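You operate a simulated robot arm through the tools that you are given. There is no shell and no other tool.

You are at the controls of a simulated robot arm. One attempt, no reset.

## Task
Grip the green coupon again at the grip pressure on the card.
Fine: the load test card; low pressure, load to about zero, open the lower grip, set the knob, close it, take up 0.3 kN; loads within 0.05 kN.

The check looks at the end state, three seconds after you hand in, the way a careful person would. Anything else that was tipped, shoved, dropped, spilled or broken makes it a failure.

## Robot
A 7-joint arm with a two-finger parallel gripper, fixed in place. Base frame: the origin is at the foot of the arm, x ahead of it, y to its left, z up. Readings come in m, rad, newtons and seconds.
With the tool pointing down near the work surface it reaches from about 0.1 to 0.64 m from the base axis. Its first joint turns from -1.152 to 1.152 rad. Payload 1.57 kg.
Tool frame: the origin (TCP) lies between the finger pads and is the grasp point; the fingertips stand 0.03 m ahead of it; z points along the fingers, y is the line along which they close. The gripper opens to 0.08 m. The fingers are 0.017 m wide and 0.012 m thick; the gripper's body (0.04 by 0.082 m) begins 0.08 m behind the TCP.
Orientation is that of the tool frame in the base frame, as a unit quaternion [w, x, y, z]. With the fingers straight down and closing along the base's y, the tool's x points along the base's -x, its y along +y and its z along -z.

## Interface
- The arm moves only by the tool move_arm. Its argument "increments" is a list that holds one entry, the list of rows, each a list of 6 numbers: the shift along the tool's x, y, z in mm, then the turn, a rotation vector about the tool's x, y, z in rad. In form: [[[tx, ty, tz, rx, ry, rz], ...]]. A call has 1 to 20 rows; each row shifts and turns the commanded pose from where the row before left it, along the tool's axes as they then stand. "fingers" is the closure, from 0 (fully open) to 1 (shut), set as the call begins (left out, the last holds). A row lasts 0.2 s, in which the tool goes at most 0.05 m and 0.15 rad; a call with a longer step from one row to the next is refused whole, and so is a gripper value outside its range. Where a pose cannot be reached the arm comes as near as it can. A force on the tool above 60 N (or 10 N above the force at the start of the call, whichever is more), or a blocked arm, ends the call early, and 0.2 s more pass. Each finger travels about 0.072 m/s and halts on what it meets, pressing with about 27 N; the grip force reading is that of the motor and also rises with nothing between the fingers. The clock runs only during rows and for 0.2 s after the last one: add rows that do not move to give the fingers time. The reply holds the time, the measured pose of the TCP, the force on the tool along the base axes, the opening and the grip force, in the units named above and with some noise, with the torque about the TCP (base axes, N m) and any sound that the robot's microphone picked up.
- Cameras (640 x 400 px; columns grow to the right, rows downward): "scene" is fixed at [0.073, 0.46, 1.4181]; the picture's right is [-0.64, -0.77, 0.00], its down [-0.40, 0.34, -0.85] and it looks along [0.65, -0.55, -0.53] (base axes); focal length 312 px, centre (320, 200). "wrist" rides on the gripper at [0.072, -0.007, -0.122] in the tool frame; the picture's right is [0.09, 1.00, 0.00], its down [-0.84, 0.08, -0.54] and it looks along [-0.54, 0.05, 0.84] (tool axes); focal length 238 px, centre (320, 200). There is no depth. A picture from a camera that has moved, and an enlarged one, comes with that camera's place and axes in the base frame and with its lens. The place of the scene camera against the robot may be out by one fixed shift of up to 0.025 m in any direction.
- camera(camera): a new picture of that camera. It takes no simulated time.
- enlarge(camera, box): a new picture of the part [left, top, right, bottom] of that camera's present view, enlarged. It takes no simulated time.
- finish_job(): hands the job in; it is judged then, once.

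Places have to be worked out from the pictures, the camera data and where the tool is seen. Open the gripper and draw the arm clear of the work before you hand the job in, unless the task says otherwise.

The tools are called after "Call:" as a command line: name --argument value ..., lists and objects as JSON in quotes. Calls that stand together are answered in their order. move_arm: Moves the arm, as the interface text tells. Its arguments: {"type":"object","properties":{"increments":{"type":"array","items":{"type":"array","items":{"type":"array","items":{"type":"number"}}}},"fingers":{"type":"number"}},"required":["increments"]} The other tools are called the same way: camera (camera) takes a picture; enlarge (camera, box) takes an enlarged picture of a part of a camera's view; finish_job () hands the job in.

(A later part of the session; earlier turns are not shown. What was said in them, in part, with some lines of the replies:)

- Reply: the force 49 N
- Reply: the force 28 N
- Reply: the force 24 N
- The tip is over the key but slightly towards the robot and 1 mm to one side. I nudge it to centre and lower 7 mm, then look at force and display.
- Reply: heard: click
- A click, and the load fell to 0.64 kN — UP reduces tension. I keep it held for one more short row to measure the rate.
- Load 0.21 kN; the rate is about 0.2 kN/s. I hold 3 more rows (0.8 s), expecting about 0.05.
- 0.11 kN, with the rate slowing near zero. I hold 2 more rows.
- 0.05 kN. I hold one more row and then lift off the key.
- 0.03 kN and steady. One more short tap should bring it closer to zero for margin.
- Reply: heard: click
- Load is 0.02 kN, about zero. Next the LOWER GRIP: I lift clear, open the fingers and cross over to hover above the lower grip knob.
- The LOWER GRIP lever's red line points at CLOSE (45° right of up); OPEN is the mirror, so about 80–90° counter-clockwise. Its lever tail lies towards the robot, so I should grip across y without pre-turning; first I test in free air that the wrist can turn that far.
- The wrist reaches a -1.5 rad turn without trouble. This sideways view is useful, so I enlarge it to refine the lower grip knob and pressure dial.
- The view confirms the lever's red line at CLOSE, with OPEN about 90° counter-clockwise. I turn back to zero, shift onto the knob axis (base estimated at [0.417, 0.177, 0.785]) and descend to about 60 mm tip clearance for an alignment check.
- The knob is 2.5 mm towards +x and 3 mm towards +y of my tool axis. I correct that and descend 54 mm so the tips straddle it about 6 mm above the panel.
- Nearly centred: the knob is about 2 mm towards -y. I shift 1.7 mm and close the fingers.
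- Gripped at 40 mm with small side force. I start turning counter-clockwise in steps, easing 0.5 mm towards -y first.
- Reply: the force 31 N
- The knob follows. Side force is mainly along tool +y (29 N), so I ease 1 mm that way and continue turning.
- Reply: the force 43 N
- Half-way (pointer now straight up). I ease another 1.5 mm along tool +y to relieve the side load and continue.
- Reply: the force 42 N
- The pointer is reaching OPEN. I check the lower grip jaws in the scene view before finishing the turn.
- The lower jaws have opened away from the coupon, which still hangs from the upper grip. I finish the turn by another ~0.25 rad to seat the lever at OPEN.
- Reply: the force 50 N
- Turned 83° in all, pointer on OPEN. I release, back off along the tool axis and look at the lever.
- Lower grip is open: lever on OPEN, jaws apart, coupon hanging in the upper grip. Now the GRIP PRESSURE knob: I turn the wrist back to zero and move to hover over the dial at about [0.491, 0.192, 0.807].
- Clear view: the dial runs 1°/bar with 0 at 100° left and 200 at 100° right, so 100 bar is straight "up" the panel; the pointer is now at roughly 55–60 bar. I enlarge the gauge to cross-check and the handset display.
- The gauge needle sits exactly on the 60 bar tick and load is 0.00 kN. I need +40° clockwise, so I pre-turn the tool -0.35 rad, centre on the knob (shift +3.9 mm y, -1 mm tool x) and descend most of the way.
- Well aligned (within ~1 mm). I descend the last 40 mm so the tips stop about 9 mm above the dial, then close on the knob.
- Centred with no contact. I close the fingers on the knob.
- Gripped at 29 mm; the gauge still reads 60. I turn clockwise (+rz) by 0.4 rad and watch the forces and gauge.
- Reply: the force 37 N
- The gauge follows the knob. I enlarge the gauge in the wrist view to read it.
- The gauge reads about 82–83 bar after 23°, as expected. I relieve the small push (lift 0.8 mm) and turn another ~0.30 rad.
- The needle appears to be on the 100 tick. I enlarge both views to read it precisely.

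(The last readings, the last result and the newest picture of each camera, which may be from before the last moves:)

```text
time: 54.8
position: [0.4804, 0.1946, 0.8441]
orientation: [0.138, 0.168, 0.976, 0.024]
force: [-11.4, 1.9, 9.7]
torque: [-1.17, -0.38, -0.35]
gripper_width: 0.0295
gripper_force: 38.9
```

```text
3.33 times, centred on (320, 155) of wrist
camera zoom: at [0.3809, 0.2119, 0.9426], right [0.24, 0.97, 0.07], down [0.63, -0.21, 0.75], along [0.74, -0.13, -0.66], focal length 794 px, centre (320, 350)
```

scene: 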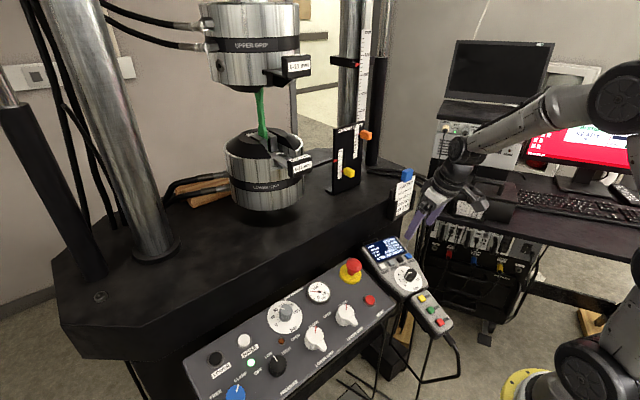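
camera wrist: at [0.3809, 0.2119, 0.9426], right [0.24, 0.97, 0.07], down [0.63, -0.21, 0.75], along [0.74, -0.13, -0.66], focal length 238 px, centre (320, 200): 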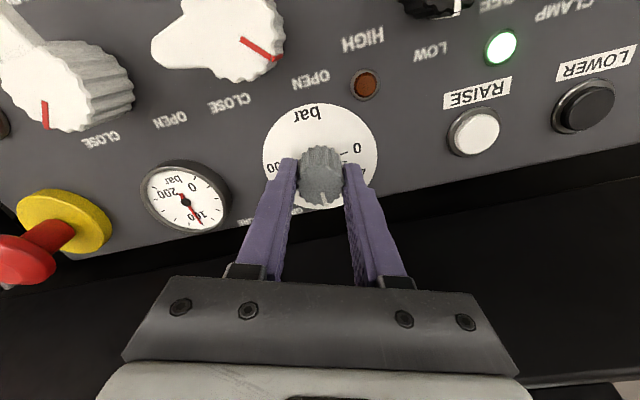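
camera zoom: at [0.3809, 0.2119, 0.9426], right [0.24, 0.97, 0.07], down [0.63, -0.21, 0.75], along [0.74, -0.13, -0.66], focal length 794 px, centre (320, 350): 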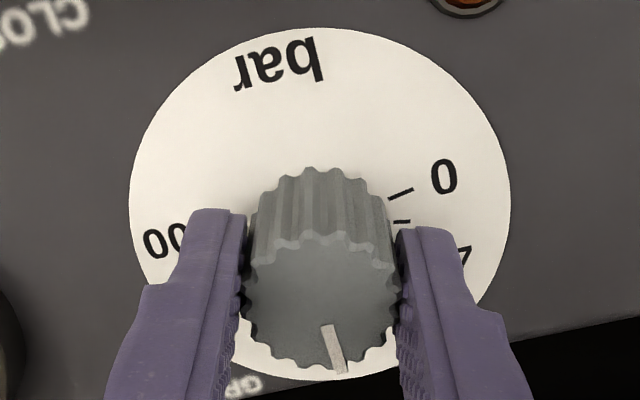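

Fitting the gauge's ticks, the needle direction coincides with the 100 bar tick (within about 1 bar). I release the knob, back off and re-read the gauge and dial unobstructed.

Call:
move_arm --increments '[[[0, 0, 0, 0, 0, 0], [0, 0, 0, 0, 0, 0], [0, 0, 0, 0, 0, 0], [0, 0, 0, 0, 0, 0], [0, 0, -15, 0, 0, 0], [0, 0, -20, 0, 0, 0], [0, 0, -20, 0, 0, 0], [0, 0, -20, 0, 0, 0], [0, 0, -20, 0, 0, -0.12], [0, 0, 0, 0, 0, -0.12], [0, 0, 0, 0, 0, -0.1], [0, 0, 0, 0, 0, 0]]]' --fingers 0

Call:
camera --camera "wrist"

Call:
enlarge --camera "wrist" --box '[170, 80, 270, 160]'

Call:
enlarge --camera "wrist" --box '[260, 70, 380, 190]'

Call:
enlarge --camera "scene" --box '[270, 265, 350, 345]'

```text
time: 57.4
position: [0.4541, 0.1951, 0.9334]
orientation: [0.139, -0.001, 0.99, 0.0]
force: [-0.2, 0.2, 0.3]
torque: [0.0, -0.01, -0.01]
gripper_width: 0.0802
gripper_force: 0.1
```

```text
taken
camera wrist: at [0.3517, 0.1872, 1.0319], right [-0.09, 1.0, -0.03], down [0.65, 0.08, 0.75], along [0.75, 0.05, -0.66], focal length 238 px, centre (320, 200)
```

wrist: 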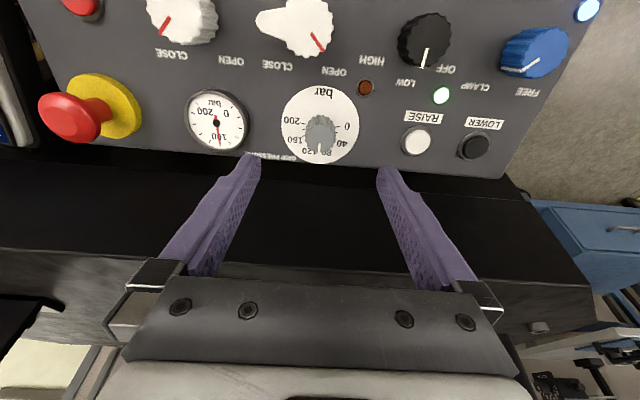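

```text
5.00 times, centred on (220, 120) of wrist
camera zoom: at [0.3517, 0.1872, 1.0319], right [-0.09, 1.0, -0.03], down [0.65, 0.08, 0.75], along [0.75, 0.05, -0.66], focal length 1192 px, centre (820, 600)
```

zoom: 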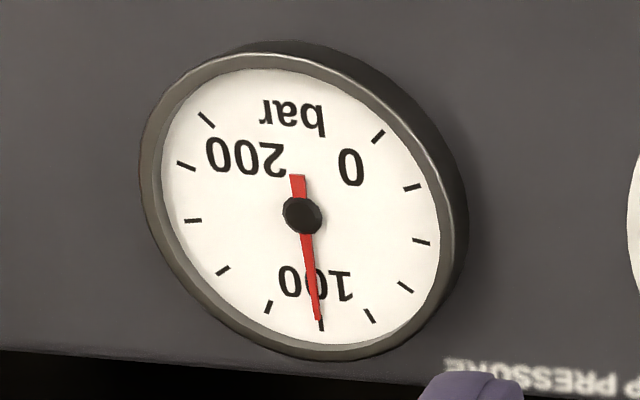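

```text
3.33 times, centred on (320, 130) of wrist
camera zoom: at [0.3517, 0.1872, 1.0319], right [-0.09, 1.0, -0.03], down [0.65, 0.08, 0.75], along [0.75, 0.05, -0.66], focal length 794 px, centre (320, 433)
```

zoom: 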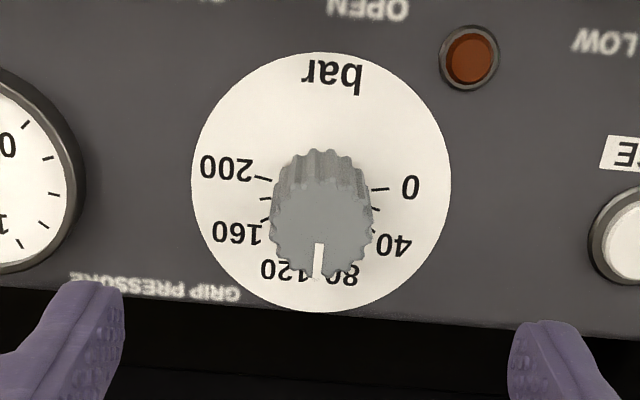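

```text
5.00 times, centred on (310, 305) of scene
camera zoom: at [0.073, 0.46, 1.4181], right [-0.64, -0.77, 0.0], down [-0.4, 0.34, -0.85], along [0.65, -0.55, -0.53], focal length 1561 px, centre (370, -325)
```

zoom: 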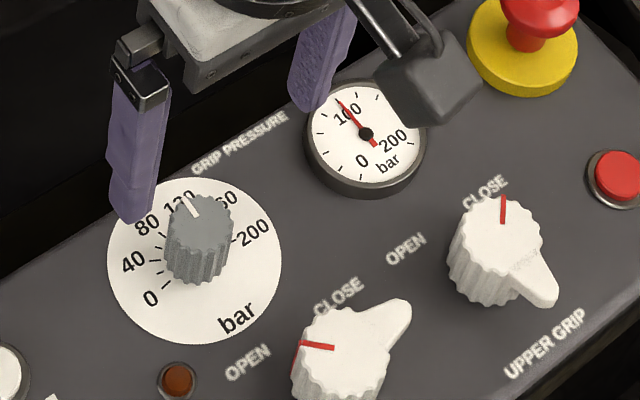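

The needle sits on 100 bar and the dial pointer is straight up. Now I close the lower grip: I move back over the LOWER GRIP knob (axis re-estimated at about [0.4035, 0.176] at grip height) with the wrist turned -1.44 rad as when I released it.

Call:
move_arm --increments '[[[20, -4.8, 1, 0, 0, 0], [20, -4.8, 1, 0, 0, 0], [20, -4.8, 1, 0, 0, 0], [20, -4.8, 1, 0, 0, 0], [0, 0, 0, 0, 0, -0.144], [0, 0, 0, 0, 0, -0.144], [0, 0, 0, 0, 0, -0.144], [0, 0, 0, 0, 0, -0.144], [0, 0, 0, 0, 0, -0.144], [0, 0, 0, 0, 0, -0.144], [0, 0, 0, 0, 0, -0.144], [0, 0, 0, 0, 0, -0.144], [0, 0, 0, 0, 0, -0.144], [0, 0, 0, 0, 0, -0.144], [0, 0, 0, 0, 0, 0]]]'

Call:
camera --camera "wrist"

Call:
enlarge --camera "wrist" --box '[220, 60, 420, 200]'

```text
time: 60.6
position: [0.3802, 0.176, 0.9095]
orientation: [0.105, -0.654, 0.744, -0.092]
force: [0.8, -0.3, -0.8]
torque: [0.0, 0.0, 0.03]
gripper_width: 0.0803
gripper_force: 0.0
```

```text
taken
camera wrist: at [0.3434, 0.1032, 1.0262], right [-0.96, 0.04, -0.28], down [-0.12, 0.84, 0.53], along [0.25, 0.54, -0.8], focal length 238 px, centre (320, 200)
```

wrist: 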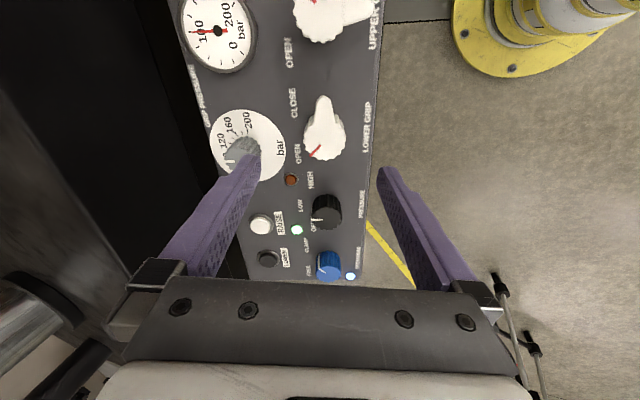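

```text
2.86 times, centred on (320, 130) of wrist
camera zoom: at [0.3434, 0.1032, 1.0262], right [-0.96, 0.04, -0.28], down [-0.12, 0.84, 0.53], along [0.25, 0.54, -0.8], focal length 681 px, centre (320, 400)
```

zoom: 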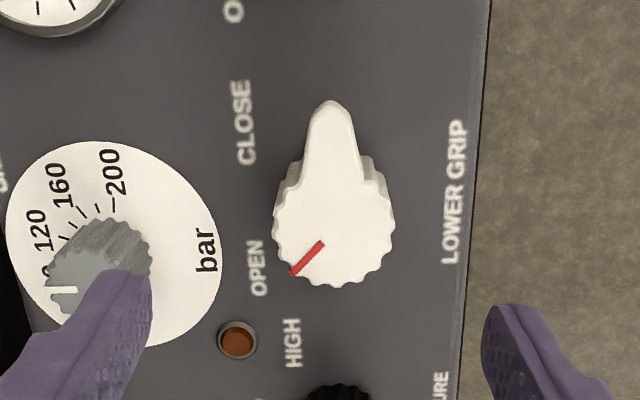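

From this view the knob is 4 mm towards tool +y (base -x), consistent with the axis estimate x≈0.402, and the knob is taller than I first thought (~36 mm). I shift 4 mm and descend 60 mm, then recheck.

Call:
move_arm --increments '[[[0, 4, 0, 0, 0, 0], [0, 0, 20, 0, 0, 0], [0, 0, 20, 0, 0, 0], [0, 0, 20, 0, 0, 0], [0, 0, 0, 0, 0, 0]]]'

Call:
enlarge --camera "wrist" --box '[220, 80, 420, 230]'

```text
time: 61.8
position: [0.392, 0.1786, 0.852]
orientation: [0.105, -0.653, 0.744, -0.092]
force: [0.4, -0.3, 0.2]
torque: [-0.01, -0.02, 0.0]
gripper_width: 0.0803
gripper_force: 0.1
```

```text
2.67 times, centred on (320, 155) of wrist
camera zoom: at [0.3545, 0.1054, 0.9695], right [-0.96, 0.04, -0.28], down [-0.12, 0.84, 0.53], along [0.25, 0.54, -0.8], focal length 636 px, centre (320, 320)
```

zoom: 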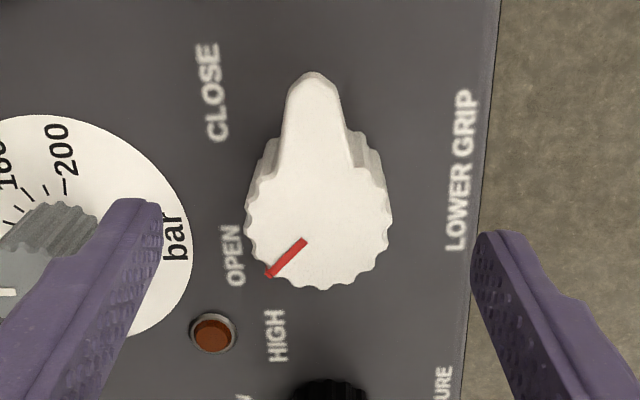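

Centred across the fingers. I nudge 2 mm along tool +x (towards y≈0.176), descend the last 28 mm and close on the lever knob.

Call:
move_arm --increments '[[[2, 0, 0, 0, 0, 0], [0, 0, 14, 0, 0, 0], [0, 0, 14, 0, 0, 0], [0, 0, 0, 0, 0, 0]]]'

Call:
enlarge --camera "wrist" --box '[220, 80, 420, 230]'

```text
time: 62.8
position: [0.4015, 0.1741, 0.8229]
orientation: [0.105, -0.652, 0.745, -0.092]
force: [0.1, 0.0, 0.0]
torque: [0.0, -0.01, -0.05]
gripper_width: 0.0799
gripper_force: 0.0
```

```text
2.67 times, centred on (320, 155) of wrist
camera zoom: at [0.3651, 0.1019, 0.9407], right [-0.96, 0.04, -0.28], down [-0.12, 0.84, 0.53], along [0.25, 0.54, -0.8], focal length 636 px, centre (320, 320)
```

zoom: 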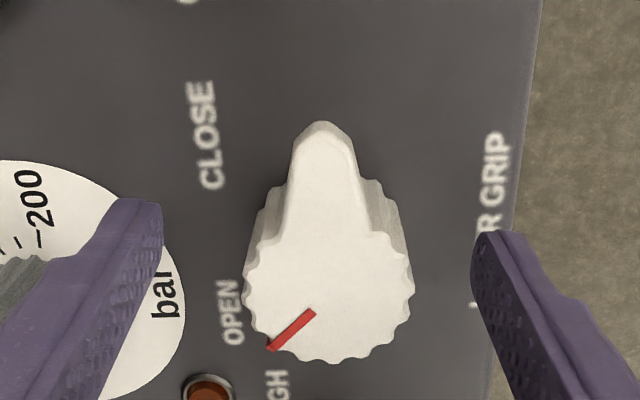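

Good alignment (the knob now sits on the tool axis rather than 5 mm off as before). Shift 1 mm and close the fingers.

Call:
move_arm --increments '[[[0, 1, 0, 0, 0, 0], [0, 0, 0, 0, 0, 0], [0, 0, 0, 0, 0, 0], [0, 0, 0, 0, 0, 0]]]' --fingers 1

Call:
enlarge --camera "wrist" --box '[220, 80, 420, 230]'

```text
time: 63.8
position: [0.3993, 0.1743, 0.8239]
orientation: [0.106, -0.653, 0.744, -0.091]
force: [2.1, 1.5, -1.2]
torque: [0.19, 1.13, -0.03]
gripper_width: 0.0395
gripper_force: 44.8
```

```text
2.67 times, centred on (320, 155) of wrist
camera zoom: at [0.3631, 0.102, 0.9403], right [-0.96, 0.04, -0.28], down [-0.12, 0.84, 0.53], along [0.25, 0.54, -0.8], focal length 636 px, centre (320, 320)
```

zoom: 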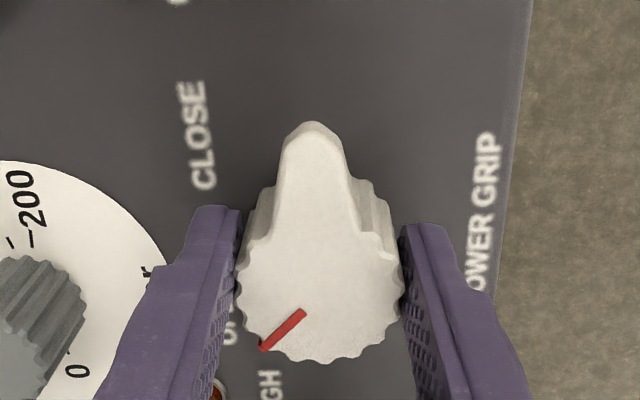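

Gripped with hardly any side force. I turn clockwise (+rz) towards CLOSE in stages.

Call:
move_arm --increments '[[[0, 0, 0, 0, 0, 0.1], [0, 0, 0, 0, 0, 0.1], [0, 0, 0, 0, 0, 0.1], [0, 0, 0, 0, 0, 0.1], [0, 0, 0, 0, 0, 0.1], [0, 0, 0, 0, 0, 0]]]'

Call:
enlarge --camera "wrist" --box '[220, 80, 420, 230]'

```text
time: 65.2
position: [0.3995, 0.1749, 0.823]
orientation: [0.125, -0.446, 0.884, -0.063]
force: [-1.7, 12.1, -5.1]
torque: [0.74, 1.32, 0.17]
gripper_width: 0.0392
gripper_force: 45.0
```

```text
2.67 times, centred on (320, 155) of wrist
camera zoom: at [0.329, 0.1123, 0.9304], right [-0.82, 0.51, -0.24], down [0.27, 0.72, 0.64], along [0.5, 0.47, -0.73], focal length 636 px, centre (320, 320)
```

zoom: 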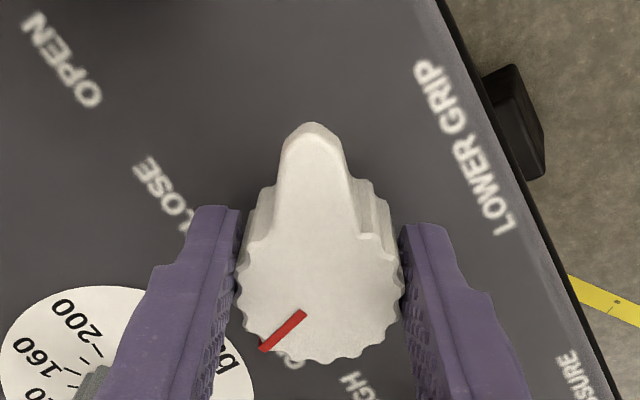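

Turning smoothly with low forces. I continue another 0.6 rad.

Call:
move_arm --increments '[[[0, 0.3, 0, 0, 0, 0.1], [0, 0, 0, 0, 0, 0.1], [0, 0, 0, 0, 0, 0.1], [0, 0, 0, 0, 0, 0.1], [0, 0, 0, 0, 0, 0.1], [0, 0, 0, 0, 0, 0.1], [0, 0, 0, 0, 0, 0]]]'

Call:
enlarge --camera "wrist" --box '[220, 80, 420, 230]'

Call:
enlarge --camera "scene" --box '[210, 80, 340, 220]'

```text
time: 66.8
position: [0.3984, 0.1753, 0.8219]
orientation: [0.137, -0.167, 0.976, -0.023]
force: [-21.2, 15.9, 8.8]
torque: [0.83, 0.89, 0.26]
gripper_width: 0.0394
gripper_force: 44.9
```

```text
2.67 times, centred on (320, 155) of wrist
camera zoom: at [0.3008, 0.1453, 0.9223], right [-0.4, 0.91, -0.11], down [0.58, 0.35, 0.73], along [0.71, 0.23, -0.67], focal length 636 px, centre (320, 320)
```

zoom: 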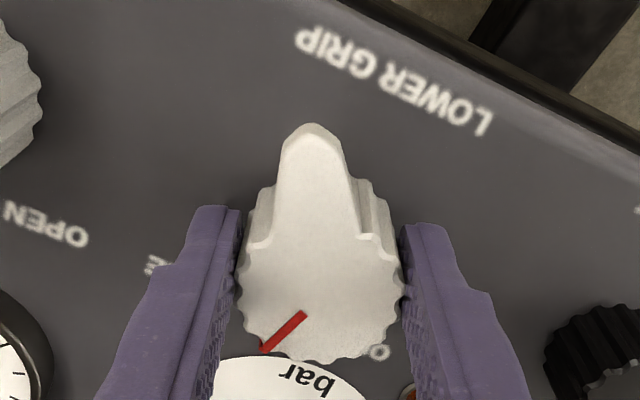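

```text
2.86 times, centred on (275, 150) of scene
camera zoom: at [0.0724, 0.4603, 1.4181], right [-0.64, -0.77, 0.0], down [-0.4, 0.34, -0.85], along [0.65, -0.55, -0.52], focal length 892 px, centre (449, 343)
```

zoom: 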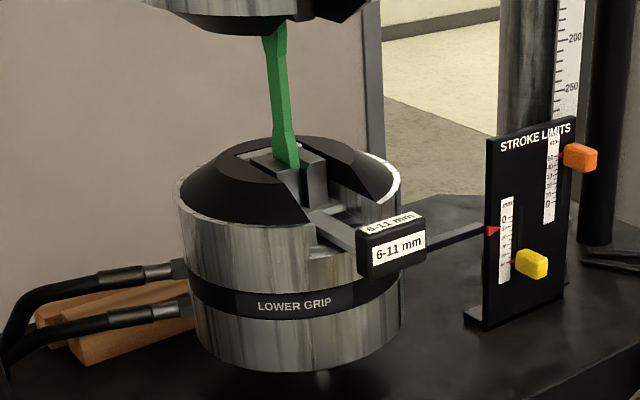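

The jaws have closed on the coupon again. I finish the turn to seat the lever fully at CLOSE, easing the side force.

Call:
move_arm --increments '[[[0.5, 0.8, 0, 0, 0, 0], [0, 0, 0, 0, 0, 0.09], [0, 0, 0, 0, 0, 0.09], [0, 0, 0, 0, 0, 0.09], [0, 0, 0, 0, 0, 0.08], [0, 0, 0, 0, 0, 0]]]'

Call:
enlarge --camera "wrist" --box '[220, 80, 420, 230]'

```text
time: 68.2
position: [0.3981, 0.1769, 0.8222]
orientation: [0.14, 0.005, 0.99, 0.001]
force: [-13.6, 25.9, -0.7]
torque: [0.19, 0.66, 0.08]
gripper_width: 0.0393
gripper_force: 44.9
```

```text
2.67 times, centred on (320, 155) of wrist
camera zoom: at [0.2945, 0.1701, 0.9202], right [-0.08, 1.0, -0.02], down [0.65, 0.07, 0.75], along [0.75, 0.05, -0.66], focal length 636 px, centre (320, 320)
```

zoom: 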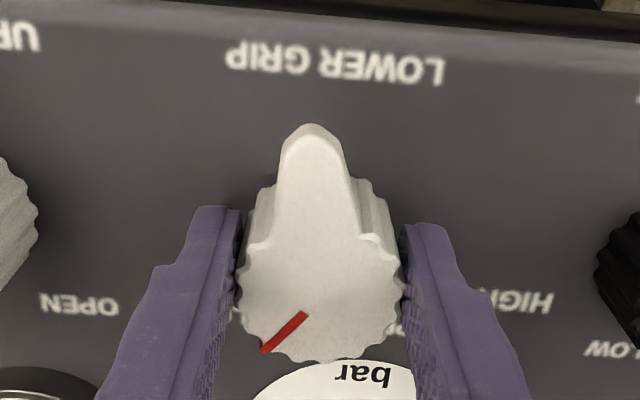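

The pointer seems ~8° short of its original CLOSE position, so I turn a further 0.12 rad.

Call:
move_arm --increments '[[[0, 0.8, 0, 0, 0, 0], [0, 0, 0, 0, 0, 0.06], [0, 0, 0, 0, 0, 0.06], [0, 0, 0, 0, 0, 0]]]'

Call:
enlarge --camera "wrist" --box '[220, 80, 420, 230]'

```text
time: 69.2
position: [0.3979, 0.178, 0.8222]
orientation: [0.139, 0.066, 0.988, 0.01]
force: [-0.2, 29.4, -19.3]
torque: [-0.24, -0.06, -0.02]
gripper_width: 0.0392
gripper_force: 44.3
```

```text
2.67 times, centred on (320, 155) of wrist
camera zoom: at [0.2945, 0.1791, 0.9203], right [0.04, 1.0, 0.01], down [0.66, -0.03, 0.75], along [0.75, -0.02, -0.66], focal length 636 px, centre (320, 320)
```

zoom: 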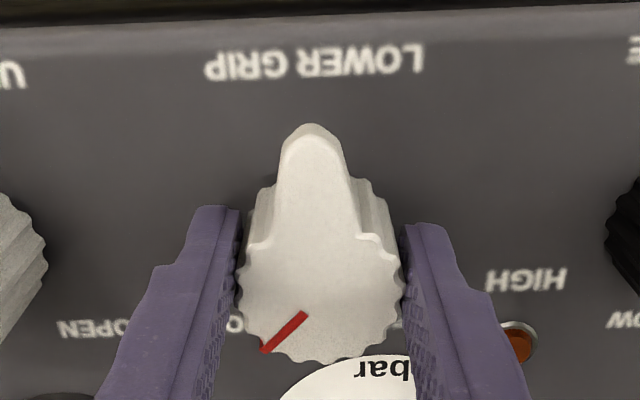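

Now at the original CLOSE angle. I release, back off and check the lever, jaws, gauge and load display.

Call:
move_arm --increments '[[[0, 0, 0, 0, 0, 0], [0, 0, 0, 0, 0, 0], [0, 0, 0, 0, 0, 0], [0, 0, 0, 0, 0, 0], [0, 0, -15, 0, 0, 0], [0, 0, -20, 0, 0, 0], [0, 0, -20, 0, 0, 0], [0, 0, -20, 0, 0, 0], [0, 0, -20, 0, 0, -0.12], [0, 0, -20, 0, 0, 0], [0, 0, 0, 0, 0, 0]]]' --fingers 0

Call:
camera --camera "wrist"

Call:
camera --camera "scene"

Call:
enlarge --camera "wrist" --box '[200, 60, 440, 200]'

Call:
enlarge --camera "scene" --box '[350, 225, 410, 275]'

Call:
enlarge --camera "scene" --box '[220, 90, 320, 190]'

```text
time: 71.6
position: [0.3666, 0.1741, 0.936]
orientation: [0.139, 0.005, 0.99, 0.001]
force: [-0.7, -0.4, 0.8]
torque: [-0.02, 0.02, -0.04]
gripper_width: 0.0801
gripper_force: 0.1
```

```text
taken
camera wrist: at [0.2636, 0.1671, 1.0335], right [-0.08, 1.0, -0.02], down [0.66, 0.07, 0.75], along [0.75, 0.04, -0.66], focal length 238 px, centre (320, 200)
```

wrist: 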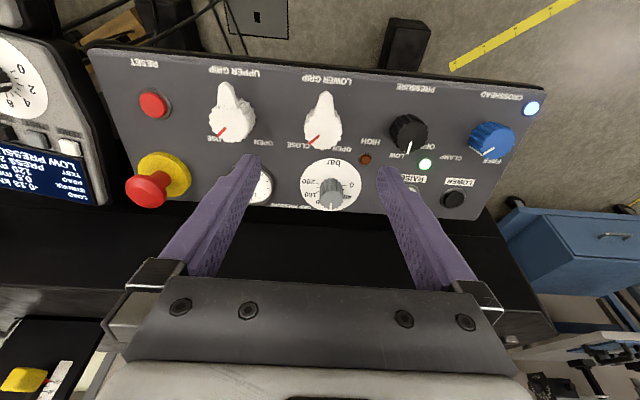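

```text
taken
```

scene: 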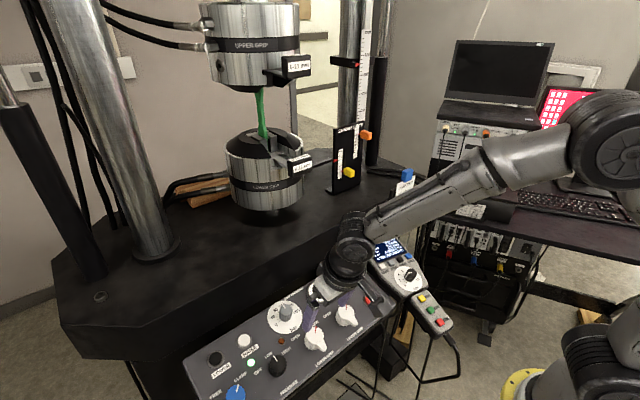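

```text
2.67 times, centred on (320, 130) of wrist
camera zoom: at [0.2636, 0.1671, 1.0335], right [-0.08, 1.0, -0.02], down [0.66, 0.07, 0.75], along [0.75, 0.04, -0.66], focal length 636 px, centre (320, 387)
```

zoom: 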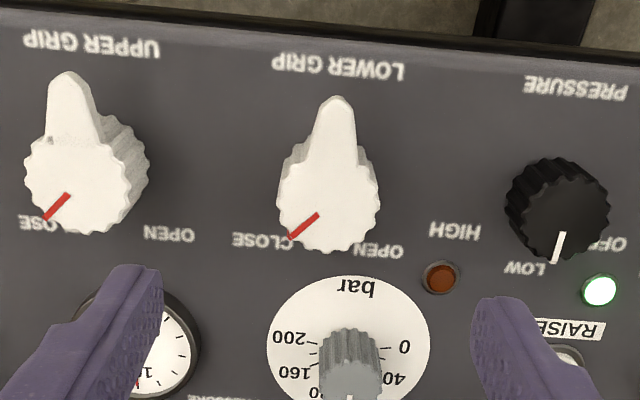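

```text
8.00 times, centred on (380, 250) of scene
camera zoom: at [0.073, 0.46, 1.4181], right [-0.64, -0.77, 0.0], down [-0.4, 0.34, -0.85], along [0.65, -0.55, -0.53], focal length 2498 px, centre (-160, -200)
```

zoom: 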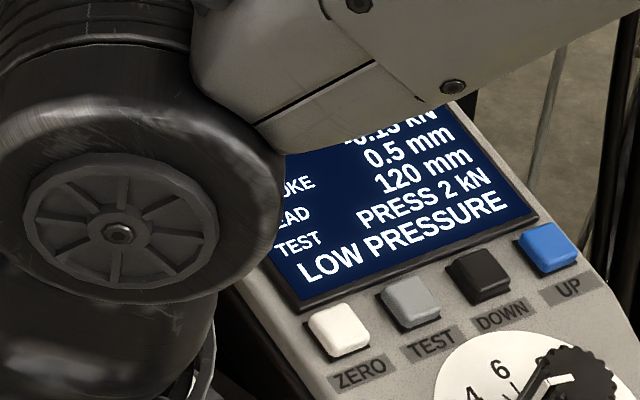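

```text
4.00 times, centred on (270, 140) of scene
camera zoom: at [0.073, 0.46, 1.4181], right [-0.64, -0.77, 0.0], down [-0.4, 0.34, -0.85], along [0.65, -0.55, -0.53], focal length 1249 px, centre (520, 440)
```

zoom: 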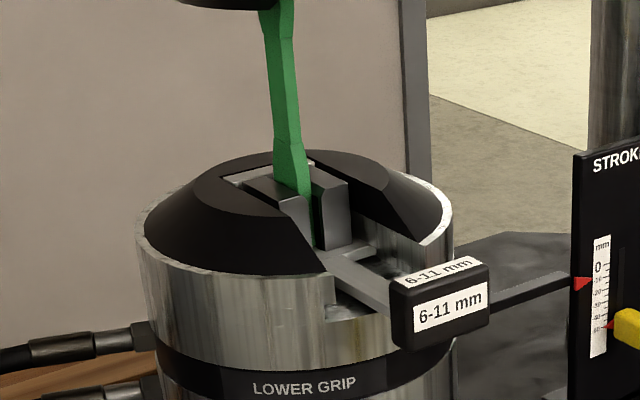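

Lever is on CLOSE and the display shows about -0.13 kN, as closing the jaws squeezed the coupon a little. I compare the jaws with the same enlarged box as before and read the display in the wrist view.

Call:
enlarge --camera "scene" --box '[210, 80, 340, 220]'

Call:
enlarge --camera "scene" --box '[250, 110, 300, 160]'

Call:
enlarge --camera "wrist" --box '[0, 110, 120, 210]'

```text
2.86 times, centred on (275, 150) of scene
camera zoom: at [0.073, 0.46, 1.4181], right [-0.64, -0.77, 0.0], down [-0.4, 0.34, -0.85], along [0.65, -0.55, -0.53], focal length 892 px, centre (449, 343)
```

zoom: 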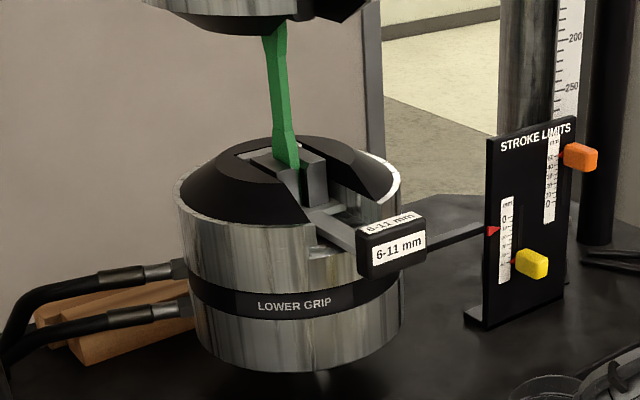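

```text
8.00 times, centred on (275, 135) of scene
camera zoom: at [0.073, 0.46, 1.4181], right [-0.64, -0.77, 0.0], down [-0.4, 0.34, -0.85], along [0.65, -0.55, -0.53], focal length 2498 px, centre (680, 720)
```

zoom: 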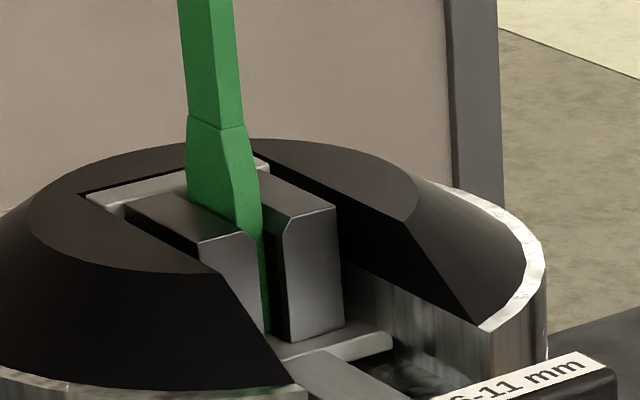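

```text
4.00 times, centred on (60, 160) of wrist
camera zoom: at [0.2636, 0.1671, 1.0335], right [-0.08, 1.0, -0.02], down [0.66, 0.07, 0.75], along [0.75, 0.04, -0.66], focal length 953 px, centre (1360, 360)
```

zoom: 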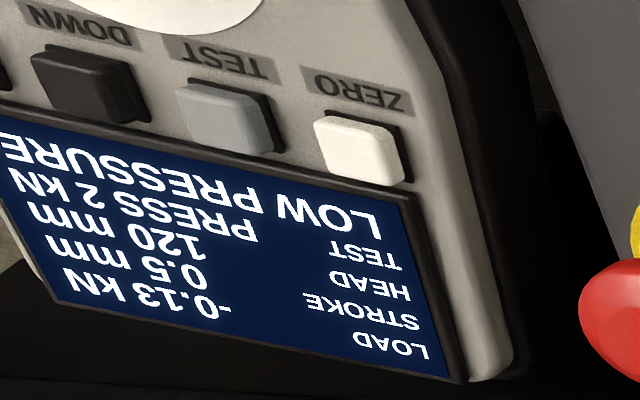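

Jaws are closed on the coupon, lever on CLOSE; load -0.13 kN. Now I take up load with DOWN: I close the fingers and move over the DOWN key (about [0.430, -0.159, 0.822]), stopping ~50 mm above it.

Call:
move_arm --increments '[[[-3.2, -36.9, 0, 0, 0, 0], [-3.2, -36.9, 0, 0, 0, 0], [-3.2, -36.9, 0, 0, 0, 0], [-3.2, -36.9, 0, 0, 0, 0], [-3.2, -36.9, 0, 0, 0, 0], [-3.2, -36.9, 0, 0, 0, 0], [-3.2, -36.9, 0, 0, 0, 0], [-3.2, -36.9, 0, 0, 0, 0], [-3.2, -36.9, 0, 0, 0, 0], [0, 0, 20, 0, 0, 0], [0, 0, 20, 0, 0, 0], [0, 0, 0, 0, 0, 0]]]' --fingers 1

Call:
enlarge --camera "wrist" --box '[240, 80, 400, 200]'

Call:
enlarge --camera "scene" --box '[370, 205, 430, 265]'

```text
time: 74.2
position: [0.4061, -0.1552, 0.9015]
orientation: [0.139, 0.005, 0.99, 0.001]
force: [0.6, -0.3, 0.2]
torque: [-0.01, -0.01, 0.01]
gripper_width: 0.0002
gripper_force: 21.4
```

```text
3.33 times, centred on (320, 140) of wrist
camera zoom: at [0.3015, -0.162, 0.9992], right [-0.08, 1.0, -0.02], down [0.66, 0.07, 0.75], along [0.75, 0.04, -0.66], focal length 794 px, centre (320, 400)
```

zoom: 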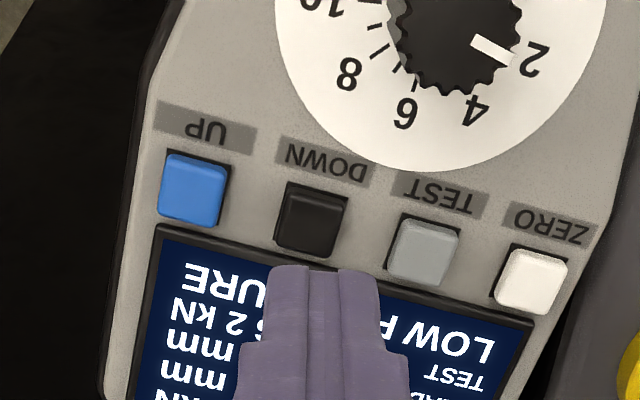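

```text
6.67 times, centred on (400, 235) of scene
camera zoom: at [0.073, 0.46, 1.4181], right [-0.64, -0.77, 0.0], down [-0.4, 0.34, -0.85], along [0.65, -0.55, -0.53], focal length 2082 px, centre (-213, -33)
```

zoom: 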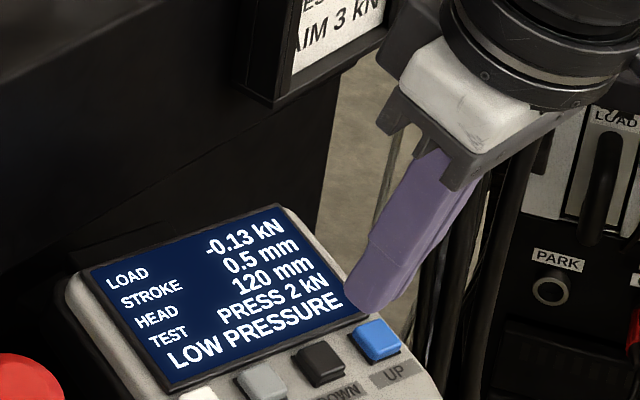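

The DOWN key is on the tool axis apart from 2.6 mm in y. I correct that and descend 42 mm, leaving several mm of clearance.

Call:
move_arm --increments '[[[0, -2.6, 0, 0, 0, 0], [0, 0, 15, 0, 0, 0], [0, 0, 15, 0, 0, 0], [0, 0, 12, 0, 0, 0], [0, 0, 0, 0, 0, 0]]]'

Call:
enlarge --camera "wrist" --box '[260, 110, 380, 200]'

Call:
enlarge --camera "scene" --box '[370, 215, 420, 265]'

```text
time: 75.4
position: [0.4119, -0.1595, 0.8597]
orientation: [0.14, 0.006, 0.99, 0.001]
force: [0.1, 0.0, -0.2]
torque: [0.03, 0.01, 0.01]
gripper_width: 0.0003
gripper_force: 20.8
```

```text
4.44 times, centred on (320, 155) of wrist
camera zoom: at [0.3097, -0.1652, 0.9588], right [-0.08, 1.0, -0.02], down [0.65, 0.07, 0.75], along [0.75, 0.04, -0.66], focal length 1059 px, centre (320, 400)
```

zoom: 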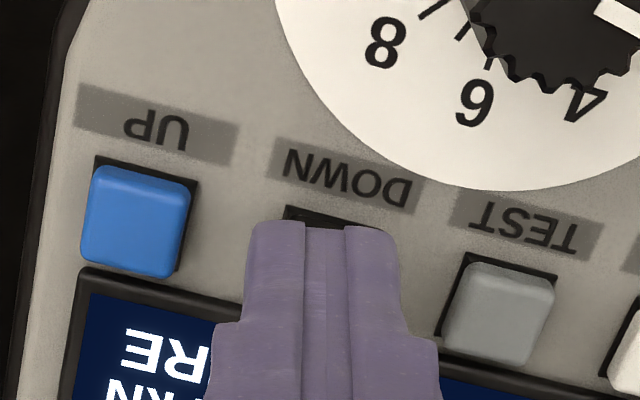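

```text
8.00 times, centred on (395, 240) of scene
camera zoom: at [0.073, 0.46, 1.4181], right [-0.64, -0.77, 0.0], down [-0.4, 0.34, -0.85], along [0.65, -0.55, -0.53], focal length 2498 px, centre (-280, -120)
```

zoom: 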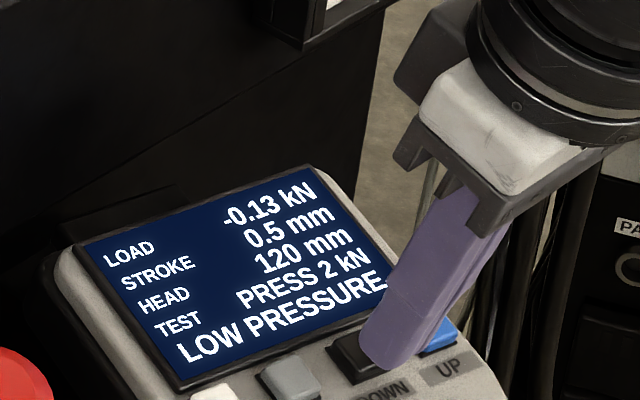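

The tip is about 4 mm short towards the robot. I shift 4 mm towards +x and lower 3 mm.

Call:
move_arm --increments '[[[-4, -0.7, 0, 0, 0, 0], [0, 0, 3, 0, 0, 0]]]'

Call:
enlarge --camera "scene" --box '[370, 215, 420, 265]'

Call:
enlarge --camera "wrist" --box '[260, 110, 380, 200]'

```text
time: 76.0
position: [0.4183, -0.1596, 0.8604]
orientation: [0.139, 0.005, 0.99, 0.002]
force: [-0.5, -0.2, 0.2]
torque: [0.02, -0.01, 0.01]
gripper_width: 0.0
gripper_force: 20.9
```

```text
8.00 times, centred on (395, 240) of scene
camera zoom: at [0.073, 0.46, 1.4181], right [-0.64, -0.77, 0.0], down [-0.4, 0.34, -0.85], along [0.65, -0.55, -0.53], focal length 2498 px, centre (-280, -120)
```

zoom: 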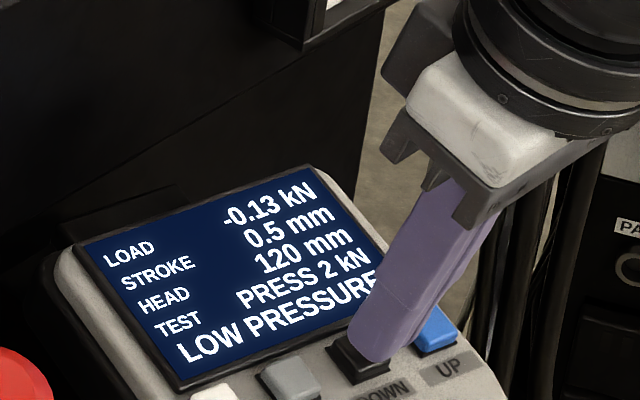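

```text
4.44 times, centred on (320, 155) of wrist
camera zoom: at [0.3149, -0.1657, 0.9584], right [-0.08, 1.0, -0.02], down [0.66, 0.07, 0.75], along [0.75, 0.04, -0.66], focal length 1059 px, centre (320, 400)
```

zoom: 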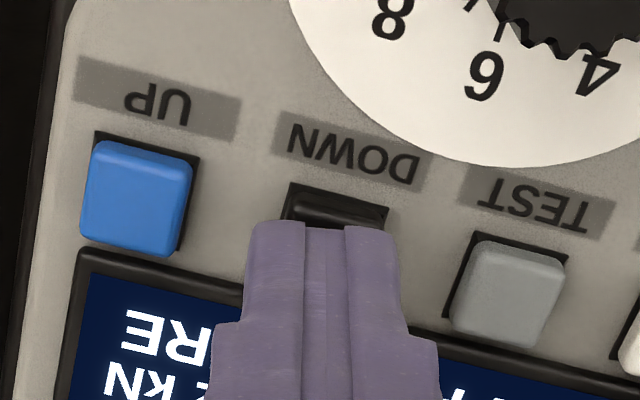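

Well over the DOWN key now. I step down 3 mm at a time until the click.

Call:
move_arm --increments '[[[0, 0, 3, 0, 0, 0]]]'

Call:
enlarge --camera "scene" --box '[370, 215, 420, 265]'

```text
time: 76.4
position: [0.4192, -0.1604, 0.8574]
orientation: [0.139, 0.005, 0.99, 0.001]
force: [0.7, -0.6, -0.1]
torque: [0.01, 0.01, 0.01]
gripper_width: 0.0001
gripper_force: 21.1
```

```text
8.00 times, centred on (395, 240) of scene
camera zoom: at [0.073, 0.46, 1.4181], right [-0.64, -0.77, 0.0], down [-0.4, 0.34, -0.85], along [0.65, -0.55, -0.53], focal length 2498 px, centre (-280, -120)
```

zoom: 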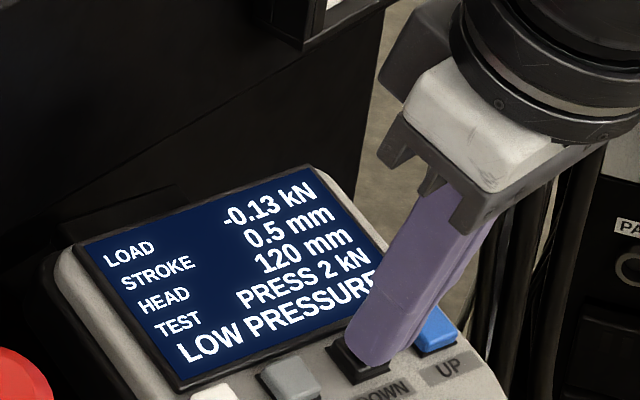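

No click yet; another 3 mm down.

Call:
move_arm --increments '[[[0, 0, 3, 0, 0, 0]]]'

Call:
enlarge --camera "scene" --box '[370, 215, 420, 265]'

```text
time: 76.8
position: [0.4197, -0.1593, 0.8546]
orientation: [0.14, 0.005, 0.99, 0.0]
force: [0.8, -0.8, 0.3]
torque: [0.04, -0.01, 0.02]
gripper_width: 0.0
gripper_force: 20.9
```

```text
8.00 times, centred on (395, 240) of scene
camera zoom: at [0.073, 0.46, 1.4181], right [-0.64, -0.77, 0.0], down [-0.4, 0.34, -0.85], along [0.65, -0.55, -0.53], focal length 2498 px, centre (-280, -120)
```

zoom: 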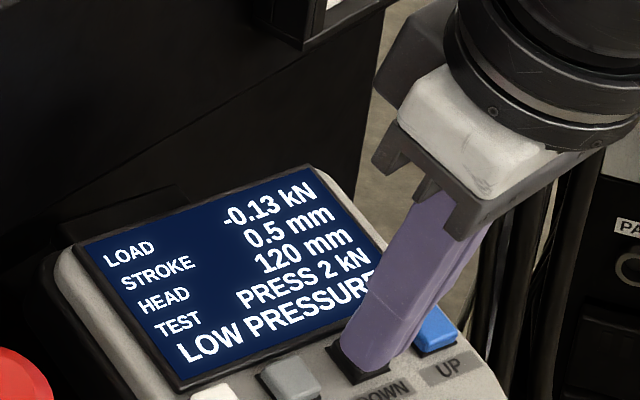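

Still no click at z≈0.855; one more 2.5 mm step.

Call:
move_arm --increments '[[[0, 0, 2.5, 0, 0, 0]]]'

Call:
enlarge --camera "scene" --box '[370, 215, 420, 265]'

```text
time: 77.2
position: [0.4208, -0.161, 0.8536]
orientation: [0.14, 0.005, 0.99, 0.001]
force: [-1.8, 2.2, 3.1]
torque: [0.09, 0.04, 0.01]
gripper_width: 0.0
gripper_force: 21.5
heard: click
```

```text
8.00 times, centred on (395, 240) of scene
camera zoom: at [0.0729, 0.46, 1.4181], right [-0.64, -0.77, 0.0], down [-0.4, 0.34, -0.85], along [0.65, -0.55, -0.53], focal length 2498 px, centre (-280, -120)
```

zoom: 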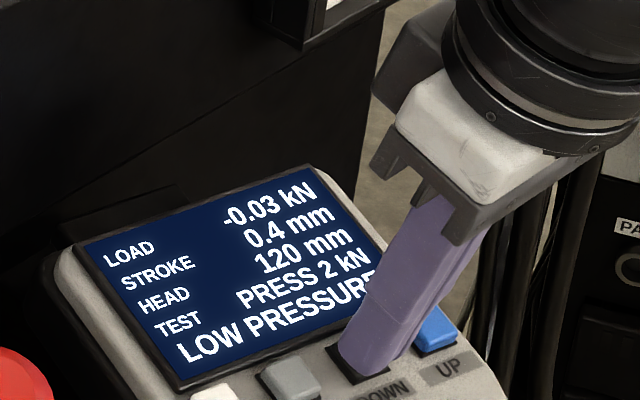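

Click; load is rising (-0.03 kN). I hold for 2 rows (0.6 s).

Call:
move_arm --increments '[[[0, 0, 0, 0, 0, 0], [0, 0, 0, 0, 0, 0]]]'

Call:
enlarge --camera "scene" --box '[370, 215, 420, 265]'

```text
time: 77.8
position: [0.4201, -0.1594, 0.8511]
orientation: [0.14, 0.005, 0.99, 0.0]
force: [-0.9, 2.1, 3.7]
torque: [0.01, 0.02, 0.02]
gripper_width: 0.0002
gripper_force: 21.4
```

```text
8.00 times, centred on (395, 240) of scene
camera zoom: at [0.0729, 0.46, 1.4181], right [-0.64, -0.77, 0.0], down [-0.4, 0.34, -0.85], along [0.65, -0.55, -0.53], focal length 2498 px, centre (-280, -120)
```

zoom: 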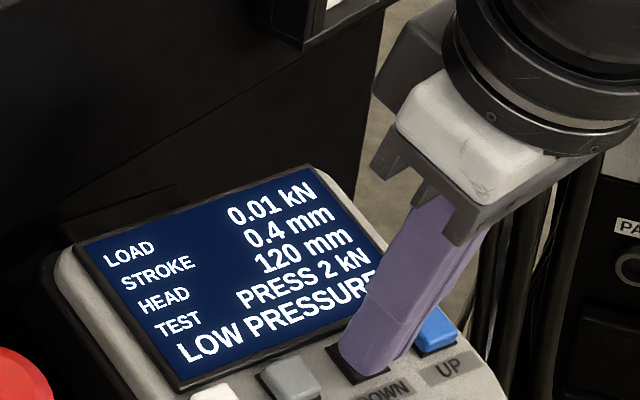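

0.01 kN; the rate is slower around zero, matching the earlier behaviour. I hold 5 rows (1.2 s), expecting about 0.12.

Call:
move_arm --increments '[[[0, 0, 0, 0, 0, 0], [0, 0, 0, 0, 0, 0], [0, 0, 0, 0, 0, 0], [0, 0, 0, 0, 0, 0], [0, 0, 0, 0, 0, 0]]]'

Call:
enlarge --camera "scene" --box '[370, 215, 420, 265]'

```text
time: 79.0
position: [0.4205, -0.1593, 0.8519]
orientation: [0.14, 0.005, 0.99, 0.001]
force: [0.4, -1.6, 3.7]
torque: [-0.03, 0.02, 0.02]
gripper_width: 0.0001
gripper_force: 21.0
```

```text
8.00 times, centred on (395, 240) of scene
camera zoom: at [0.0729, 0.46, 1.4181], right [-0.64, -0.77, 0.0], down [-0.4, 0.34, -0.85], along [0.65, -0.55, -0.53], focal length 2498 px, centre (-280, -120)
```

zoom: 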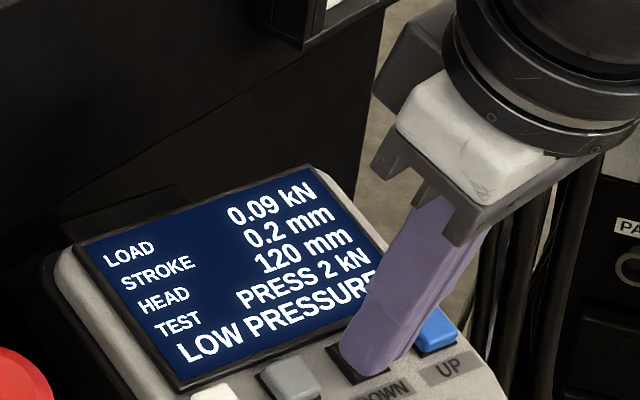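

0.09 kN. I hold 4 more rows (1.0 s).

Call:
move_arm --increments '[[[0, 0, 0, 0, 0, 0], [0, 0, 0, 0, 0, 0], [0, 0, 0, 0, 0, 0], [0, 0, 0, 0, 0, 0]]]'

Call:
enlarge --camera "scene" --box '[370, 215, 420, 265]'

```text
time: 80.0
position: [0.4214, -0.1604, 0.8525]
orientation: [0.139, 0.005, 0.99, 0.002]
force: [-0.1, -1.4, 2.5]
torque: [-0.02, -0.02, 0.0]
gripper_width: 0.0001
gripper_force: 20.9
```

```text
8.00 times, centred on (395, 240) of scene
camera zoom: at [0.0729, 0.46, 1.4181], right [-0.64, -0.77, 0.0], down [-0.4, 0.34, -0.85], along [0.65, -0.55, -0.53], focal length 2498 px, centre (-280, -120)
```

zoom: 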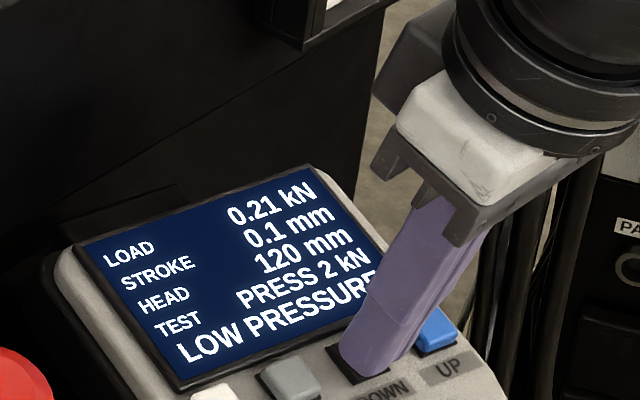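

0.21 kN at about 0.14 kN/s. I hold 2 more rows and then lift off, expecting about 0.29.

Call:
move_arm --increments '[[[0, 0, 0, 0, 0, 0], [0, 0, 0, 0, 0, 0], [0, 0, -4, 0, 0, 0], [0, 0, -6, 0, 0, 0], [0, 0, 0, 0, 0, 0], [0, 0, 0, 0, 0, 0], [0, 0, 0, 0, 0, 0]]]'

Call:
enlarge --camera "scene" --box '[370, 215, 420, 265]'

```text
time: 81.6
position: [0.4179, -0.1605, 0.8618]
orientation: [0.139, 0.005, 0.99, 0.001]
force: [-0.3, 0.4, -0.1]
torque: [0.01, 0.0, 0.01]
gripper_width: 0.0
gripper_force: 21.8
```

```text
8.00 times, centred on (395, 240) of scene
camera zoom: at [0.073, 0.46, 1.4181], right [-0.64, -0.77, 0.0], down [-0.4, 0.34, -0.85], along [0.65, -0.55, -0.53], focal length 2498 px, centre (-280, -120)
```

zoom: 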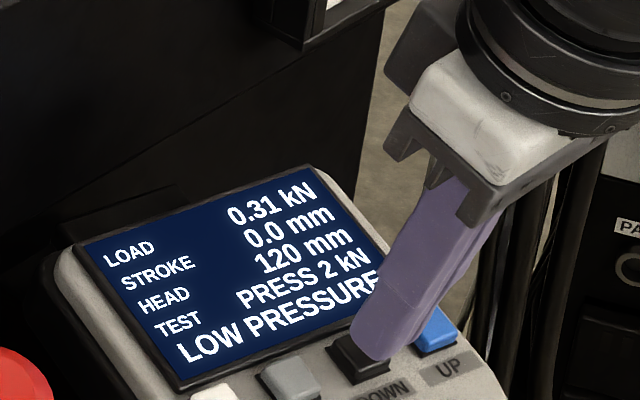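

Load reads 0.31 kN, steady. I lift well clear, open the gripper and return to a pose similar to the start.

Call:
move_arm --increments '[[[0, 0, -40, 0, 0, 0], [0, 0, -40, 0, 0, 0], [0, 0, -40, 0, 0, 0], [0, 0, 0, 0, 0.14, 0], [0, 0, 0, 0, 0.14, 0], [0, 29, -40, 0, 0, 0], [0, 29, -40, 0, 0, 0], [0, 29, -40, 0, 0, 0], [0, 29, 0, 0, 0, 0], [0, 29, 0, 0, 0, 0], [0, 29, 0, 0, 0, 0], [0, 29, 0, 0, 0, 0], [0, 29, 0, 0, 0, 0], [0, 0, 0, 0, 0, 0]]]'

Call:
move_arm --increments '[[[0, 0, 0, 0, 0, 0], [0, 0, 0, 0, 0, 0], [0, 0, 0, 0, 0, 0], [0, 0, 0, 0, 0, 0]]]' --fingers 0

Call:
camera --camera "scene"

Call:
camera --camera "wrist"

Call:
enlarge --camera "scene" --box '[180, 230, 460, 400]'

Call:
enlarge --camera "scene" --box '[350, 225, 430, 295]'

Call:
enlarge --camera "scene" --box '[300, 265, 340, 305]'

Call:
enlarge --camera "scene" --box '[210, 80, 340, 220]'

```text
time: 84.6
position: [0.386, 0.075, 1.0963]
orientation: [0.001, 0.005, 1.0, 0.002]
force: [0.1, 0.2, -0.2]
torque: [-0.02, -0.02, -0.01]
gripper_width: 0.0001
gripper_force: 21.5
```

```text
time: 85.6
position: [0.3844, 0.0733, 1.0971]
orientation: [0.0, 0.005, 1.0, 0.002]
force: [0.0, 0.6, -1.3]
torque: [0.02, -0.03, 0.0]
gripper_width: 0.08
gripper_force: 0.0
```

```text
taken
```

scene: 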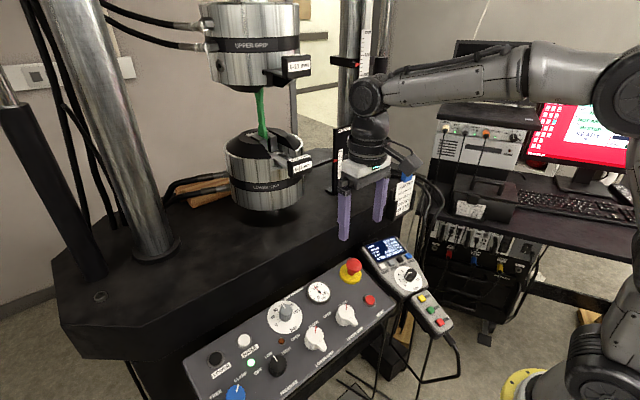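

```text
taken
camera wrist: at [0.3129, 0.067, 1.2191], right [-0.08, 1.0, 0.0], down [0.84, 0.07, 0.54], along [0.54, 0.05, -0.84], focal length 238 px, centre (320, 200)
```

wrist: 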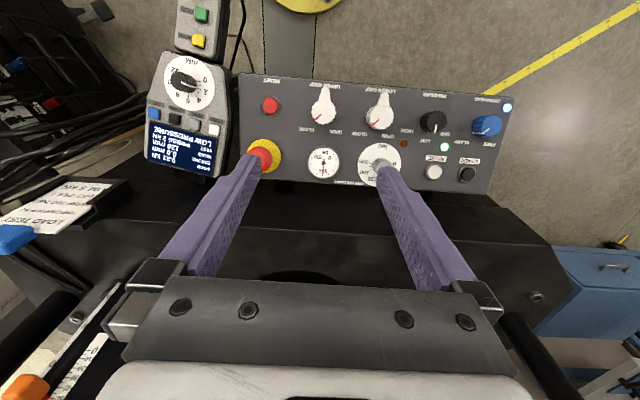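

```text
2.29 times, centred on (320, 315) of scene
camera zoom: at [0.073, 0.46, 1.4181], right [-0.64, -0.77, 0.0], down [-0.4, 0.34, -0.85], along [0.65, -0.55, -0.53], focal length 714 px, centre (320, -63)
```

zoom: 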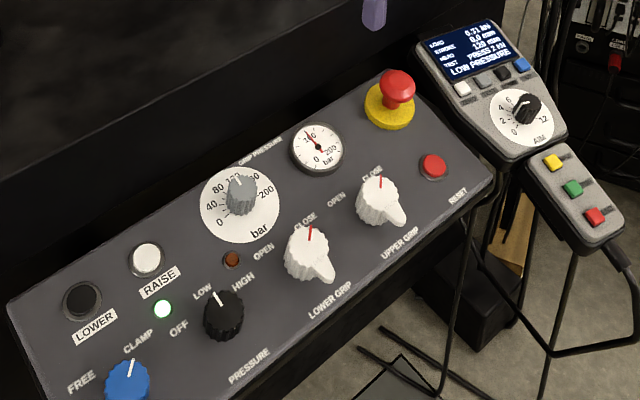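

```text
5.71 times, centred on (390, 260) of scene
camera zoom: at [0.073, 0.46, 1.4181], right [-0.64, -0.77, 0.0], down [-0.4, 0.34, -0.85], along [0.65, -0.55, -0.53], focal length 1784 px, centre (-80, -143)
```

zoom: 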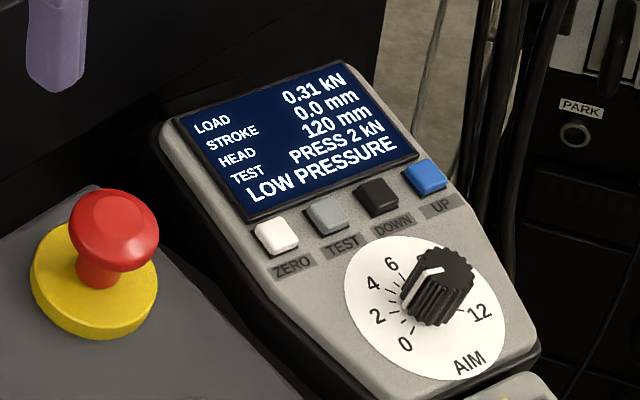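

```text
10.00 times, centred on (320, 285) of scene
camera zoom: at [0.073, 0.46, 1.4181], right [-0.64, -0.77, 0.0], down [-0.4, 0.34, -0.85], along [0.65, -0.55, -0.53], focal length 3123 px, centre (320, -650)
```

zoom: 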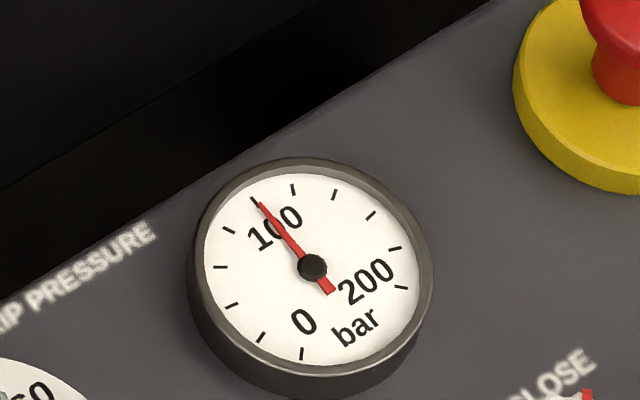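

```text
2.86 times, centred on (275, 150) of scene
camera zoom: at [0.073, 0.46, 1.4181], right [-0.64, -0.77, 0.0], down [-0.4, 0.34, -0.85], along [0.65, -0.55, -0.53], focal length 892 px, centre (449, 343)
```

zoom: 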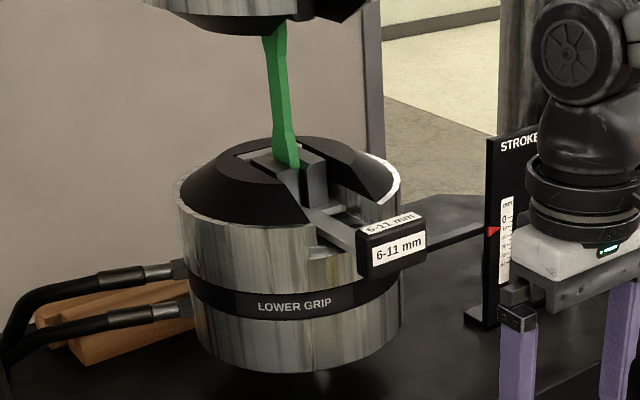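

Final check: gauge on 100 bar, lower grip lever on CLOSE with jaws gripping the green coupon, LOW PRESSURE, load steady at 0.31 kN. Upper grip, crosshead and AIM are untouched, and the gripper is open and clear of the work. I hand the job in.

Call:
finish_job

```text
The job is handed in.
```

The green coupon is gripped again at the card's 100 bar, and the load reads 0.31 kN, inside the 0.05 kN tolerance.

| Step | Result |
|---|---|
| Low pressure | PRESSURE knob is on LOW and the handset shows LOW PRESSURE |
| Load to about zero | Brought from 0.70 kN down to 0.02 kN with UP before opening the grip |
| Open the lower grip | Jaws opened clear while the coupon stayed held in the upper grip |
| Set the knob | GRIP PRESSURE turned from 60 to 100 bar; the gauge needle sits on the 100 tick, within about 1 bar |
| Close the lower grip | Lever back on CLOSE, jaws on the coupon; closing left the load at -0.13 kN |
| Take up load | Brought to 0.31 kN with DOWN, and still 0.31 kN four seconds later |

I left the pressure on LOW, since the steps did not call for going back to HIGH. The upper grip, crosshead, AIM dial and test setting were not touched, and nothing was tipped or knocked. The gripper is open and drawn clear of the work.
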